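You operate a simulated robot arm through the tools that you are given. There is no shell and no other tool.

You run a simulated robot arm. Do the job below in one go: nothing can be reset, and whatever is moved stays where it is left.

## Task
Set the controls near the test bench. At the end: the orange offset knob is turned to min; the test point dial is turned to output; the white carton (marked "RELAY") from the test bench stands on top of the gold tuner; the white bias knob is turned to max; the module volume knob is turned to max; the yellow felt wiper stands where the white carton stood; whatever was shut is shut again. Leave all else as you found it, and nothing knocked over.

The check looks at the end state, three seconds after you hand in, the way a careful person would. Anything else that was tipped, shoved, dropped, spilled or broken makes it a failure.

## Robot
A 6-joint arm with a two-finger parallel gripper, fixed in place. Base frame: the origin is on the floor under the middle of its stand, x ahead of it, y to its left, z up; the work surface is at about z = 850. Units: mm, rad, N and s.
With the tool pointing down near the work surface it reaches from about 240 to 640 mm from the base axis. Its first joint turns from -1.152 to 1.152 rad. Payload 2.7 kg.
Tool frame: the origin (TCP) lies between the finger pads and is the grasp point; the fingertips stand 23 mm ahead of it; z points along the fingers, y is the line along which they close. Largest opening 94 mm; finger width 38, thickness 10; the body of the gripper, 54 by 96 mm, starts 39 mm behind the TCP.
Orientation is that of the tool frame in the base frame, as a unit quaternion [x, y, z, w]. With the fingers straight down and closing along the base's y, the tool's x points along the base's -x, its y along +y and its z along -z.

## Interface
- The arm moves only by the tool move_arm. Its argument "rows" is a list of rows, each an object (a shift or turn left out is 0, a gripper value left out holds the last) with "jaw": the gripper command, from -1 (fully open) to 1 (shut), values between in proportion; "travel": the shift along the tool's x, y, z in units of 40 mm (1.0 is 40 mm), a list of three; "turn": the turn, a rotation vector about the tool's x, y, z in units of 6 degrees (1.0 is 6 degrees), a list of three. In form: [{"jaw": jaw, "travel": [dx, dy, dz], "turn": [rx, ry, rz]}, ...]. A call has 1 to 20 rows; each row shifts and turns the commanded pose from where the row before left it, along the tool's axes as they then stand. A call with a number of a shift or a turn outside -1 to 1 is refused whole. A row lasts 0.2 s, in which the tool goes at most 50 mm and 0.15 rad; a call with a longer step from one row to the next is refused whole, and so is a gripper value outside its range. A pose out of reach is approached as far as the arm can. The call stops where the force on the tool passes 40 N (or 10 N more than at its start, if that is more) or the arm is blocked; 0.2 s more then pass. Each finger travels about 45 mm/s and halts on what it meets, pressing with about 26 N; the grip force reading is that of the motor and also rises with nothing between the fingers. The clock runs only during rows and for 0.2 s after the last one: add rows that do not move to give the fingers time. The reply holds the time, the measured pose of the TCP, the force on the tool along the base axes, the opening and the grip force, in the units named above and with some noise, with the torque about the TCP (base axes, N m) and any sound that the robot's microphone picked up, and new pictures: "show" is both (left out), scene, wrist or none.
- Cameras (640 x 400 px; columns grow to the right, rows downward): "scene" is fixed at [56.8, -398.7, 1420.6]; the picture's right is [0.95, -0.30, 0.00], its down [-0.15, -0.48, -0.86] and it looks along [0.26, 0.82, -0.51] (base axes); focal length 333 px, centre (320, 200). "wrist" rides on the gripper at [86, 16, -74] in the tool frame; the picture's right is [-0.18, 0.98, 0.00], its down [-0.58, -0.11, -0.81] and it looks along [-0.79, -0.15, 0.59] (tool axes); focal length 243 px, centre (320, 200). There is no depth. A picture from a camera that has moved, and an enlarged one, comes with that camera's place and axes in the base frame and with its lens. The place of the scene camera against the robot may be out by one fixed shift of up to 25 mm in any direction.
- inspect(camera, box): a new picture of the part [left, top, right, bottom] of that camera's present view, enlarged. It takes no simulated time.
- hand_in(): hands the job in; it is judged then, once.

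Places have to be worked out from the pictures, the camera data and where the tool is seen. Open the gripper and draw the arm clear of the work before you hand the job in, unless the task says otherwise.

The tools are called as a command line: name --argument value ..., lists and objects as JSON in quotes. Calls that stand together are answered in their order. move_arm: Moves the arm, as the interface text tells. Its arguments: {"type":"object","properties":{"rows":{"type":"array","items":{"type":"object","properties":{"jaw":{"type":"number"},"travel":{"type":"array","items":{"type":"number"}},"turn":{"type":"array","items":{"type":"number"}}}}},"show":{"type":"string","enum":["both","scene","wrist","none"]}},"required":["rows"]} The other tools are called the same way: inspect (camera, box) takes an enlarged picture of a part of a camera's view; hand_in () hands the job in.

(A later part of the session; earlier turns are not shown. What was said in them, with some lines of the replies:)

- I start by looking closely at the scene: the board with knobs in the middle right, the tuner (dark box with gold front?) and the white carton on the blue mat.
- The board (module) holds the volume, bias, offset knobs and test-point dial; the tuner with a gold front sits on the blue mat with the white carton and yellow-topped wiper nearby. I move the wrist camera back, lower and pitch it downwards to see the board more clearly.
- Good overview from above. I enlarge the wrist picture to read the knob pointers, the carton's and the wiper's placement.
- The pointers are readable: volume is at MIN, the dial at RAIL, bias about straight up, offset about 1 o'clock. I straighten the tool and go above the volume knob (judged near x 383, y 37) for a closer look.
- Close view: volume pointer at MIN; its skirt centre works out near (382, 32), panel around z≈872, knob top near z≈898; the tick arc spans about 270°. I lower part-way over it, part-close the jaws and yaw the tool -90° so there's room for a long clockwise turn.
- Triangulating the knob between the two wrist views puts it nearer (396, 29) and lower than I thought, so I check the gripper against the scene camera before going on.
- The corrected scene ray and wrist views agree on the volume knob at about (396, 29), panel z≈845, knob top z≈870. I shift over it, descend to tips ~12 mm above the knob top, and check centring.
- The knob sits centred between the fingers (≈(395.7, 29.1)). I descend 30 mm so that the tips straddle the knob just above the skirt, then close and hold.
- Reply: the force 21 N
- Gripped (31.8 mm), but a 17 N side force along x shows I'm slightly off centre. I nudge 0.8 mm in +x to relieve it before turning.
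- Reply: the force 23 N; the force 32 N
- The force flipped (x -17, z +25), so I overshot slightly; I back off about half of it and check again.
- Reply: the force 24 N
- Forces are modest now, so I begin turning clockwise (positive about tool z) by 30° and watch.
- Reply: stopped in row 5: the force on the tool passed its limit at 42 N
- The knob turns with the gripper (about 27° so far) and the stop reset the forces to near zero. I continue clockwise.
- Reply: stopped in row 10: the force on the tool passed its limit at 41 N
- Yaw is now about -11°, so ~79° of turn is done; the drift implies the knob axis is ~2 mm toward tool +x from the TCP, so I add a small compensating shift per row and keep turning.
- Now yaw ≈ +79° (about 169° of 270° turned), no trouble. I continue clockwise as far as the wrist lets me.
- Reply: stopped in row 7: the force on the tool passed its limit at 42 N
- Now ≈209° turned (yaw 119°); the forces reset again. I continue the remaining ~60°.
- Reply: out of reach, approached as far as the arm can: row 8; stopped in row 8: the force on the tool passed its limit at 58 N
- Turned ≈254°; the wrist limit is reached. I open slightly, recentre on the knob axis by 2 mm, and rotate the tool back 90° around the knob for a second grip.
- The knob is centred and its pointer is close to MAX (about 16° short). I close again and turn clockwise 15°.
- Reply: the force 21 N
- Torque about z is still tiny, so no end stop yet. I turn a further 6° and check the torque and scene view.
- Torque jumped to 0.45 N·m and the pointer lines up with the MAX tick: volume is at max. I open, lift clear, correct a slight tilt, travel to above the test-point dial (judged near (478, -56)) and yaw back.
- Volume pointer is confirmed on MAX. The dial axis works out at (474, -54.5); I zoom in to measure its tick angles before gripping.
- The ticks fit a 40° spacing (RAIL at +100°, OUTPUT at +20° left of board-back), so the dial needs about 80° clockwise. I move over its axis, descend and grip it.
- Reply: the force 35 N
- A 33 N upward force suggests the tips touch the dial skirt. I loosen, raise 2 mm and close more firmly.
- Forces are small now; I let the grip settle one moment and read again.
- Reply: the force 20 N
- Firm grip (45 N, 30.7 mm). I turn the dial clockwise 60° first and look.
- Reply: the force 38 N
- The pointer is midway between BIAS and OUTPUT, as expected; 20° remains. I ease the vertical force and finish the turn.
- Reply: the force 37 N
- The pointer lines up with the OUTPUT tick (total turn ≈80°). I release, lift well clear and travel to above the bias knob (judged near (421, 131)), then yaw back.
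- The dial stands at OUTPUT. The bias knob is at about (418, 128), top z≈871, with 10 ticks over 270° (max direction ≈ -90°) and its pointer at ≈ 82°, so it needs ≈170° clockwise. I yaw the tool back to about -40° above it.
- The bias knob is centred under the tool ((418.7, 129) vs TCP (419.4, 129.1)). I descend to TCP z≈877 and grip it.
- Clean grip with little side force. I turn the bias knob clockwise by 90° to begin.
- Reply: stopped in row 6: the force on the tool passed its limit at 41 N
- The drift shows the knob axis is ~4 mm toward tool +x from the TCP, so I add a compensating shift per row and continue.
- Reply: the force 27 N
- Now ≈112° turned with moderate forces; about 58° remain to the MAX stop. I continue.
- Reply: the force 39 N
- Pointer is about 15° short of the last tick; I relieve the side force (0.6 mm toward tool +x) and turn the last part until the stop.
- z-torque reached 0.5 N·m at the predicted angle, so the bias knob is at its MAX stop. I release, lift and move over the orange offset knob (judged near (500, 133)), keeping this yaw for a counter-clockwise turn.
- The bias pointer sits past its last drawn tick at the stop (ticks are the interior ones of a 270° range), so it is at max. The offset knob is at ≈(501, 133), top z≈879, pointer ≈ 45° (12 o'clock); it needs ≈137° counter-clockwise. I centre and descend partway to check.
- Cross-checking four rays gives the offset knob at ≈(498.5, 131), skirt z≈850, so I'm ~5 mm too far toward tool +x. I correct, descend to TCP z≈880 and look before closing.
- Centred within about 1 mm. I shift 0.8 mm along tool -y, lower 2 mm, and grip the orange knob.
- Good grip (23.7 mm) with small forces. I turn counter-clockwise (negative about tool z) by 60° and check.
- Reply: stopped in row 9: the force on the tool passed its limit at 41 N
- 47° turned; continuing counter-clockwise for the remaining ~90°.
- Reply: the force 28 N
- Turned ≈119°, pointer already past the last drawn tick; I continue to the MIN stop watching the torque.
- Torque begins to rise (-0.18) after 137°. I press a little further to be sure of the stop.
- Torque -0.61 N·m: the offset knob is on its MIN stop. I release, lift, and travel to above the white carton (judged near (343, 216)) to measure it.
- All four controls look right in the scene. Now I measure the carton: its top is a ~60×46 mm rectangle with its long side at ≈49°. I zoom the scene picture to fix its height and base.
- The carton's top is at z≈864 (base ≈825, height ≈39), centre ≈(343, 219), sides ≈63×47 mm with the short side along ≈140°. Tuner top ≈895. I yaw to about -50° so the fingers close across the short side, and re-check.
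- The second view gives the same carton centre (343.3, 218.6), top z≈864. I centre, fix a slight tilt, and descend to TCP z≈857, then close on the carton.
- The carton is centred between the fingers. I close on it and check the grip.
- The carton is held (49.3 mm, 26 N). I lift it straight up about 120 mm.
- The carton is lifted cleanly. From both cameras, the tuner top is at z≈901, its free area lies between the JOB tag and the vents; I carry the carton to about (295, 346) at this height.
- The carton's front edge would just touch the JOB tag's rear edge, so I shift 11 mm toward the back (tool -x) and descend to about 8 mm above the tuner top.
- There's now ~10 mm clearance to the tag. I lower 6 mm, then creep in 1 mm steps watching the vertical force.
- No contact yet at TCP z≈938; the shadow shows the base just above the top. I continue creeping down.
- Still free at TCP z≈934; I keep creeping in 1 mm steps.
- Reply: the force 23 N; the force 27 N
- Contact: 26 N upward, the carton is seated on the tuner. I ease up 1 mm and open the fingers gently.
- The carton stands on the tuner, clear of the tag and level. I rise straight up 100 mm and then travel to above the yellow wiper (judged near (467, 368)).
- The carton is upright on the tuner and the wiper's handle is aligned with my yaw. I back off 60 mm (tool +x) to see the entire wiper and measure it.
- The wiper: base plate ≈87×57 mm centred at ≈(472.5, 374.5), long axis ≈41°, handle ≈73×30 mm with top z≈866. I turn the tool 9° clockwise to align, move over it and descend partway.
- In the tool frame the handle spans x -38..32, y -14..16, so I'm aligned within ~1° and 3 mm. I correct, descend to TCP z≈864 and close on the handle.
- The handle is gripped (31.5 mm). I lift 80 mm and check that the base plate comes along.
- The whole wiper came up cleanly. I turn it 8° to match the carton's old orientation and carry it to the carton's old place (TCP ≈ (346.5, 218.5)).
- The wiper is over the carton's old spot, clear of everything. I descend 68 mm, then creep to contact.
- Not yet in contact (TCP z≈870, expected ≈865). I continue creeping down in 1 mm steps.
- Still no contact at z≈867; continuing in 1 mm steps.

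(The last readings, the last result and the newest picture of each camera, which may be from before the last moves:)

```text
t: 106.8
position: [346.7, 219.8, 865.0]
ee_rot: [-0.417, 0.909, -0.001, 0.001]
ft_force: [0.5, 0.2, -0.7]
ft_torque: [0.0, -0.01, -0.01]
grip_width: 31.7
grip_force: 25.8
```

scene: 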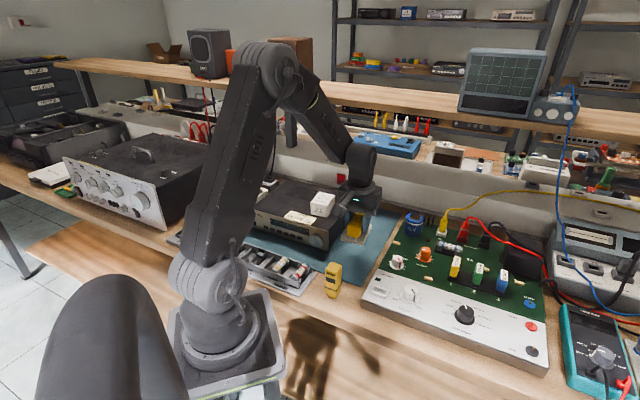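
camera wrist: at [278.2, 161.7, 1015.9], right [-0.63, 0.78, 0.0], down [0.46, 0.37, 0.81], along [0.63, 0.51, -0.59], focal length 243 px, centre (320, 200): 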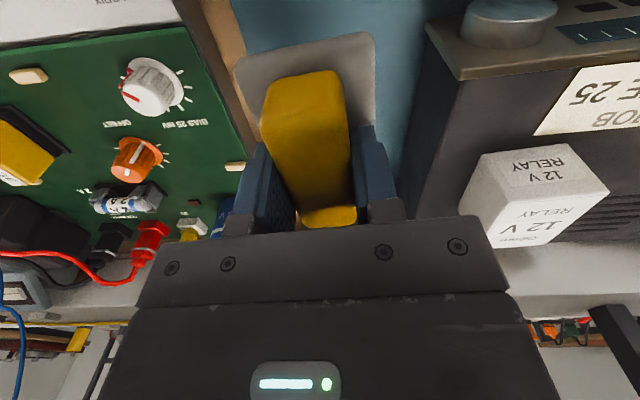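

No contact at z≈865 yet; a few more 1 mm steps, checking force each time.

move_arm --rows '[{"travel": [0, 0, 0.02]}, {}]' --show "none"

move_arm --rows '[{"travel": [0, 0, 0.02]}, {}]' --show "none"

inspect --camera "scene" --box '[320, 220, 390, 275]'

```text
t: 107.5
position: [346.3, 220.0, 863.4]
ee_rot: [-0.417, 0.909, -0.001, 0.001]
ft_force: [-1.5, -0.5, 5.0]
ft_torque: [0.1, 0.08, 0.0]
grip_width: 31.4
grip_force: 26.3
```

```text
t: 108.0
position: [347.2, 219.6, 863.0]
ee_rot: [-0.417, 0.909, 0.001, 0.001]
ft_force: [-6.2, -2.1, 23.2]
ft_torque: [-0.13, 0.27, -0.02]
grip_width: 31.5
grip_force: 25.6
```

```text
7.27 times, centred on (355, 248) of scene
camera zoom: at [56.4, -398.9, 1420.6], right [0.95, -0.3, 0.0], down [-0.15, -0.48, -0.86], along [0.26, 0.82, -0.51], focal length 2422 px, centre (66, -146)
```

zoom: 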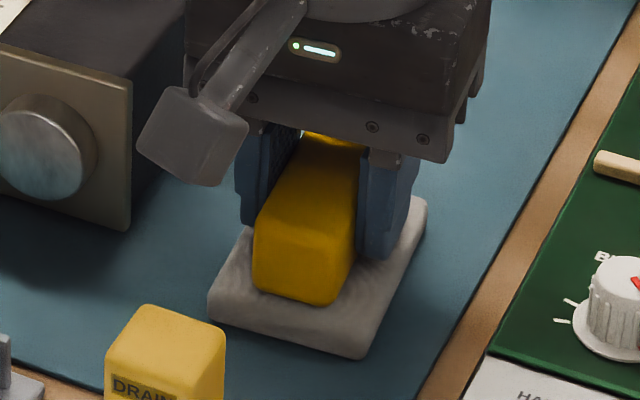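

Contact (23 N): the wiper is on the mat. I ease up slightly and open the fingers.

move_arm --rows '[{"travel": [0, 0, -0.02]}, {"jaw": 0.3}, {"jaw": 0.0}, {"jaw": -0.3}, {"jaw": -0.4}, {}]' --show "none"

move_arm --rows '[{"travel": [0, 0, -0.4]}, {"travel": [0, 0, -0.7]}, {"travel": [0, 0, -0.8]}, {"travel": [0, 0, -0.8]}, {"travel": [0, 0, -0.8]}, {}]'

inspect --camera "scene" --box '[240, 165, 420, 290]'

inspect --camera "wrist" --box '[200, 0, 440, 200]'

```text
t: 109.5
position: [346.3, 219.8, 864.0]
ee_rot: [-0.418, 0.908, -0.001, 0.001]
ft_force: [0.2, -0.2, 0.1]
ft_torque: [-0.03, -0.01, 0.0]
grip_width: 65.8
grip_force: 0.1
```

```text
t: 110.8
position: [344.6, 221.7, 1004.0]
ee_rot: [-0.418, 0.908, -0.001, 0.001]
ft_force: [0.0, -0.2, 0.2]
ft_torque: [0.02, 0.02, 0.01]
grip_width: 65.9
grip_force: 0.1
camera wrist: at [275.6, 166.2, 1077.5], right [-0.63, 0.78, 0.0], down [0.46, 0.37, 0.81], along [0.63, 0.51, -0.59], focal length 243 px, centre (320, 200)
```

scene: 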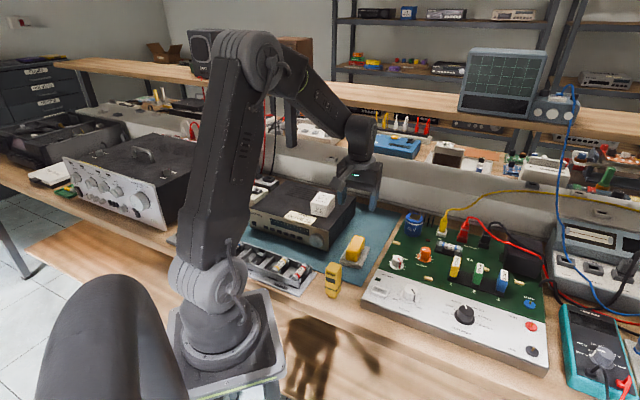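
wrist: 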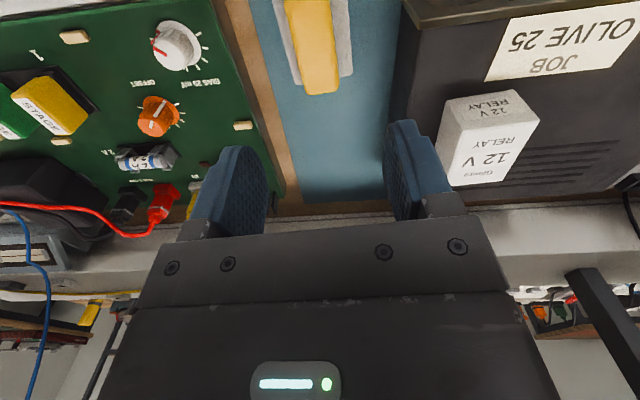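

```text
3.20 times, centred on (330, 228) of scene
camera zoom: at [56.8, -398.7, 1420.6], right [0.95, -0.3, 0.0], down [-0.15, -0.48, -0.86], along [0.26, 0.82, -0.51], focal length 1066 px, centre (288, 112)
```

zoom: 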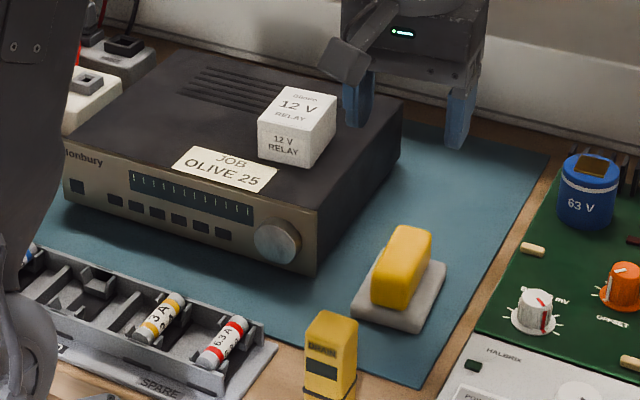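

```text
2.00 times, centred on (320, 100) of wrist
camera zoom: at [275.6, 166.2, 1077.5], right [-0.63, 0.78, 0.0], down [0.46, 0.37, 0.81], along [0.63, 0.51, -0.59], focal length 485 px, centre (320, 400)
```

zoom: 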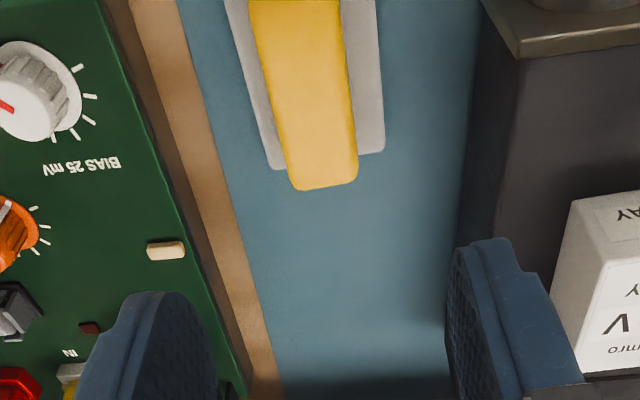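

The wiper stands at the carton's old spot (base centre within ~1 px of where the carton's base was). I re-inspect the board with the same framing as at the start to verify nothing shifted.

inspect --camera "scene" --box '[340, 190, 580, 340]'

inspect --camera "scene" --box '[360, 250, 560, 375]'

inspect --camera "scene" --box '[520, 160, 640, 400]'

```text
2.67 times, centred on (460, 265) of scene
camera zoom: at [56.8, -398.7, 1420.6], right [0.95, -0.3, 0.0], down [-0.15, -0.48, -0.86], along [0.26, 0.82, -0.51], focal length 888 px, centre (-53, 27)
```

zoom: 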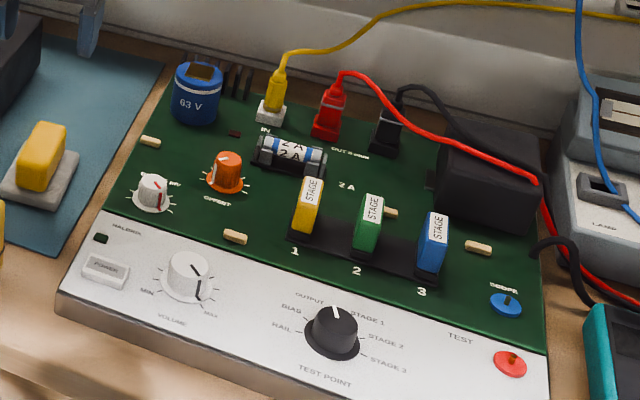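

```text
3.20 times, centred on (460, 312) of scene
camera zoom: at [56.8, -398.7, 1420.6], right [0.95, -0.3, 0.0], down [-0.15, -0.48, -0.86], along [0.26, 0.82, -0.51], focal length 1066 px, centre (-128, -160)
```

zoom: 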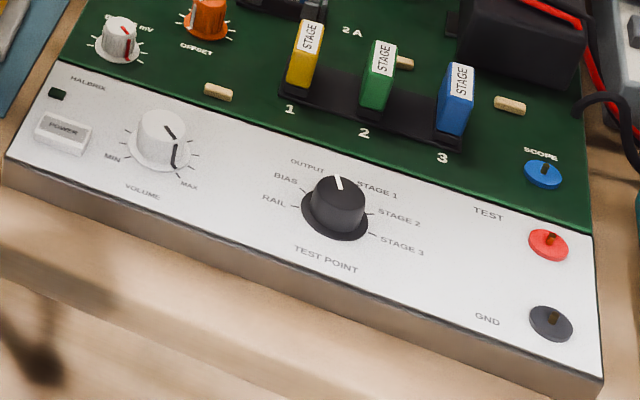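

```text
1.67 times, centred on (580, 280) of scene
camera zoom: at [56.8, -398.7, 1420.6], right [0.95, -0.3, 0.0], down [-0.15, -0.48, -0.86], along [0.26, 0.82, -0.51], focal length 555 px, centre (-113, 67)
```

zoom: 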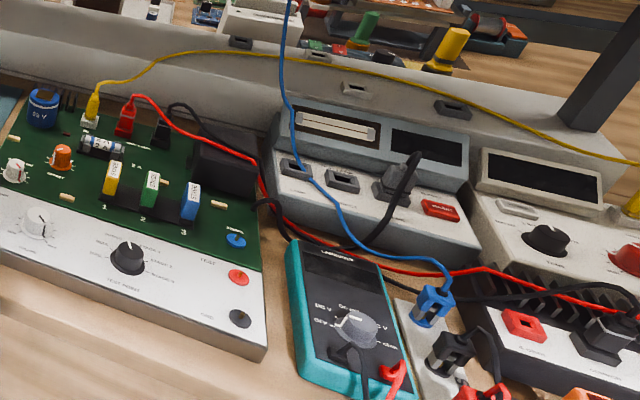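

The board hasn't shifted and nothing else is disturbed. I take one last close wrist look at the dial (OUTPUT vs STAGE 1) from above the board.

move_arm --rows '[{"travel": [0.352, -0.751, 0]}, {"travel": [0.352, -0.751, 0]}, {"travel": [0.352, -0.751, 0]}, {"travel": [0.352, -0.751, 0]}, {"travel": [0.352, -0.751, 0]}, {"travel": [0.352, -0.751, 0]}, {"travel": [0.352, -0.751, 0]}, {"turn": [0, 0, 1]}, {"turn": [0, 0, 1]}, {"turn": [0, 0, 1]}, {"turn": [0, 0, 1]}, {"turn": [0, 0, 1]}, {"turn": [0, 0, 1]}, {"turn": [0, 0, 1]}, {"turn": [0, 0, 1]}, {}]' --show "wrist"

inspect --camera "wrist" --box '[200, 0, 440, 200]'

```text
t: 114.2
position: [441.5, 8.9, 1004.4]
ee_rot: [-0.011, 1.0, 0.0, 0.001]
ft_force: [0.1, -0.6, 0.3]
ft_torque: [-0.06, 0.0, 0.0]
grip_width: 65.6
grip_force: 0.0
camera wrist: at [355.2, 21.9, 1076.8], right [0.16, 0.99, 0.0], down [0.58, -0.1, 0.81], along [0.8, -0.13, -0.59], focal length 243 px, centre (320, 200)
```

wrist: 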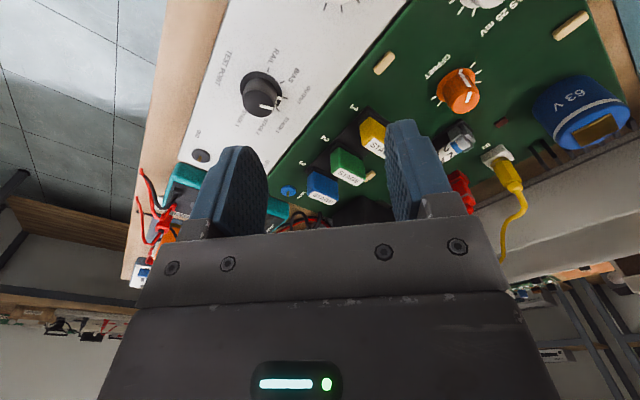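

```text
2.00 times, centred on (320, 100) of wrist
camera zoom: at [355.2, 21.9, 1076.8], right [0.16, 0.99, 0.0], down [0.58, -0.1, 0.81], along [0.8, -0.13, -0.59], focal length 485 px, centre (320, 400)
```

zoom: 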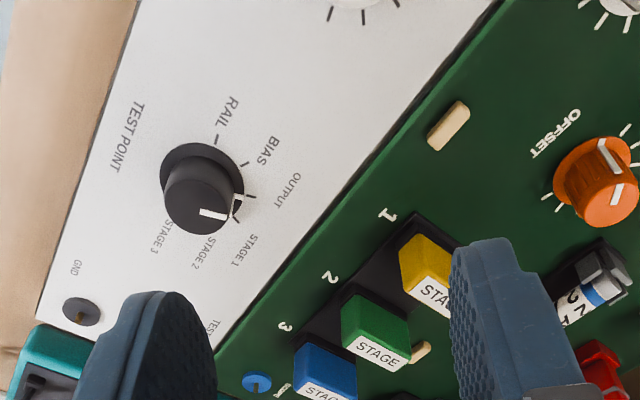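

I enlarge the dial and the offset knob in this view.

inspect --camera "wrist" --box '[230, 60, 310, 130]'

inspect --camera "wrist" --box '[420, 50, 500, 120]'

```text
5.71 times, centred on (270, 95) of wrist
camera zoom: at [355.2, 21.9, 1076.8], right [0.16, 0.99, 0.0], down [0.58, -0.1, 0.81], along [0.8, -0.13, -0.59], focal length 1386 px, centre (606, 800)
```

zoom: 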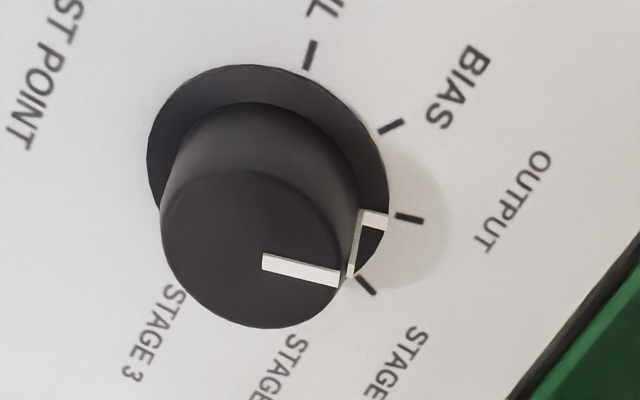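

```text
5.71 times, centred on (460, 85) of wrist
camera zoom: at [355.2, 21.9, 1076.8], right [0.16, 0.99, 0.0], down [0.58, -0.1, 0.81], along [0.8, -0.13, -0.59], focal length 1386 px, centre (-480, 857)
```

zoom: 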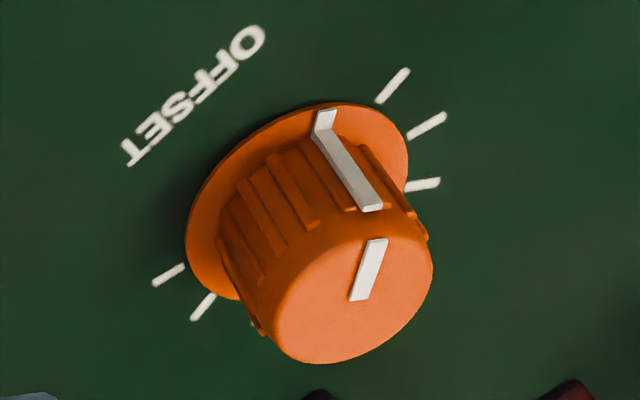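

The dial pointer lines up with the OUTPUT tick and the offset pointer is at the low end stop. I open the gripper fully and draw the arm up and clear before handing in.

move_arm --rows '[{"jaw": -1, "travel": [0, 0, -0.9]}, {"travel": [0.2, 0.2, -0.9]}, {"travel": [0.2, 0.2, -0.9]}, {"travel": [0.2, 0.2, -0.9]}, {"travel": [0.2, 0.2, -0.9]}, {}, {}]'

inspect --camera "scene" --box '[220, 160, 420, 310]'

inspect --camera "scene" --box '[380, 235, 440, 315]'

```text
t: 115.8
position: [406.9, 39.6, 1183.8]
ee_rot: [-0.013, 1.0, 0.0, 0.0]
ft_force: [-0.1, -0.3, 0.3]
ft_torque: [0.01, -0.02, 0.01]
grip_width: 94.2
grip_force: 0.1
camera wrist: at [320.6, 52.8, 1257.5], right [0.16, 0.99, 0.0], down [0.58, -0.09, 0.81], along [0.8, -0.13, -0.59], focal length 243 px, centre (320, 200)
```

scene: 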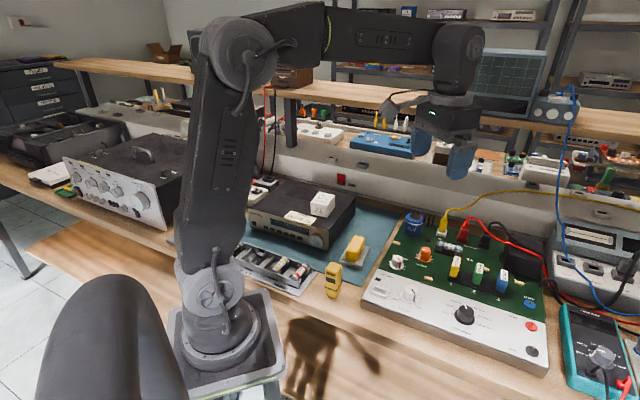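
wrist: 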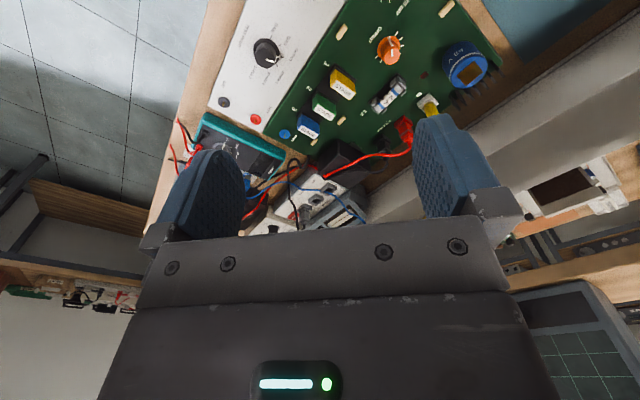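

```text
2.67 times, centred on (320, 235) of scene
camera zoom: at [56.8, -398.7, 1420.6], right [0.95, -0.3, 0.0], down [-0.15, -0.48, -0.86], along [0.26, 0.82, -0.51], focal length 888 px, centre (320, 107)
```

zoom: 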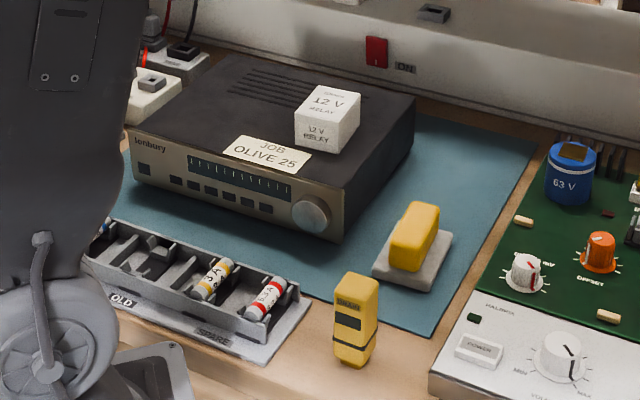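

```text
5.00 times, centred on (410, 275) of scene
camera zoom: at [56.8, -398.7, 1420.6], right [0.95, -0.3, 0.0], down [-0.15, -0.48, -0.86], along [0.26, 0.82, -0.51], focal length 1665 px, centre (-130, -175)
```

zoom: 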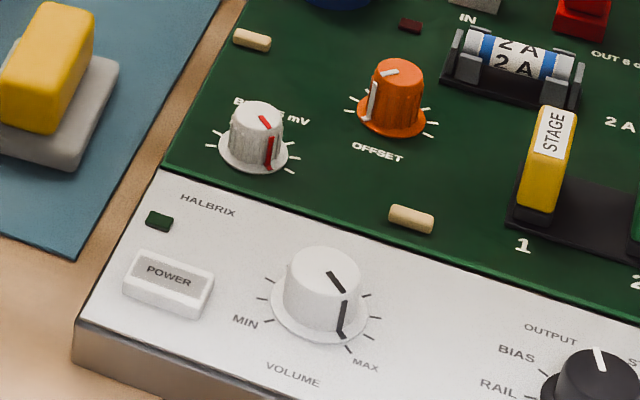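

The volume is at MAX, bias and offset are on their end stops, and the dial is at OUTPUT. The carton stands on the tuner, the wiper stands in its old place, and the arm is clear with the gripper open. I opened nothing, so nothing needs shutting, and I hand in now.

hand_in

```text
The job is handed in.
```

I set all four controls, moved the carton and the wiper, and handed the job in. I don't have the result of the check.

| Item | Final state | How I confirmed it |
|---|---|---|
| Module volume knob | Max | Turned clockwise to the end stop; pointer on the MAX tick |
| Test point dial | Output | Turned about 80° from RAIL; pointer lined up with the OUTPUT tick |
| White bias knob | Max | Turned clockwise to the end stop, past the last drawn tick |
| Orange offset knob | Min | Turned counter-clockwise to the end stop, past the last drawn tick |
| White RELAY carton | On top of the gold tuner | Standing upright between the JOB tag and the vents |
| Yellow felt wiper | Where the carton stood | Its base centre is within about 3 mm of the carton's old spot |

- **Bias and offset:** neither knob has printed MIN or MAX labels, so I took the mechanical end stops as max and min. The volume knob's stops match its labels.
- **Shut items:** I opened nothing, so nothing needed shutting again.
- **Surroundings:** in before-and-after pictures, the module board and the other gear near it had not shifted, and nothing was knocked over. The gripper is open and the arm is clear of the bench.
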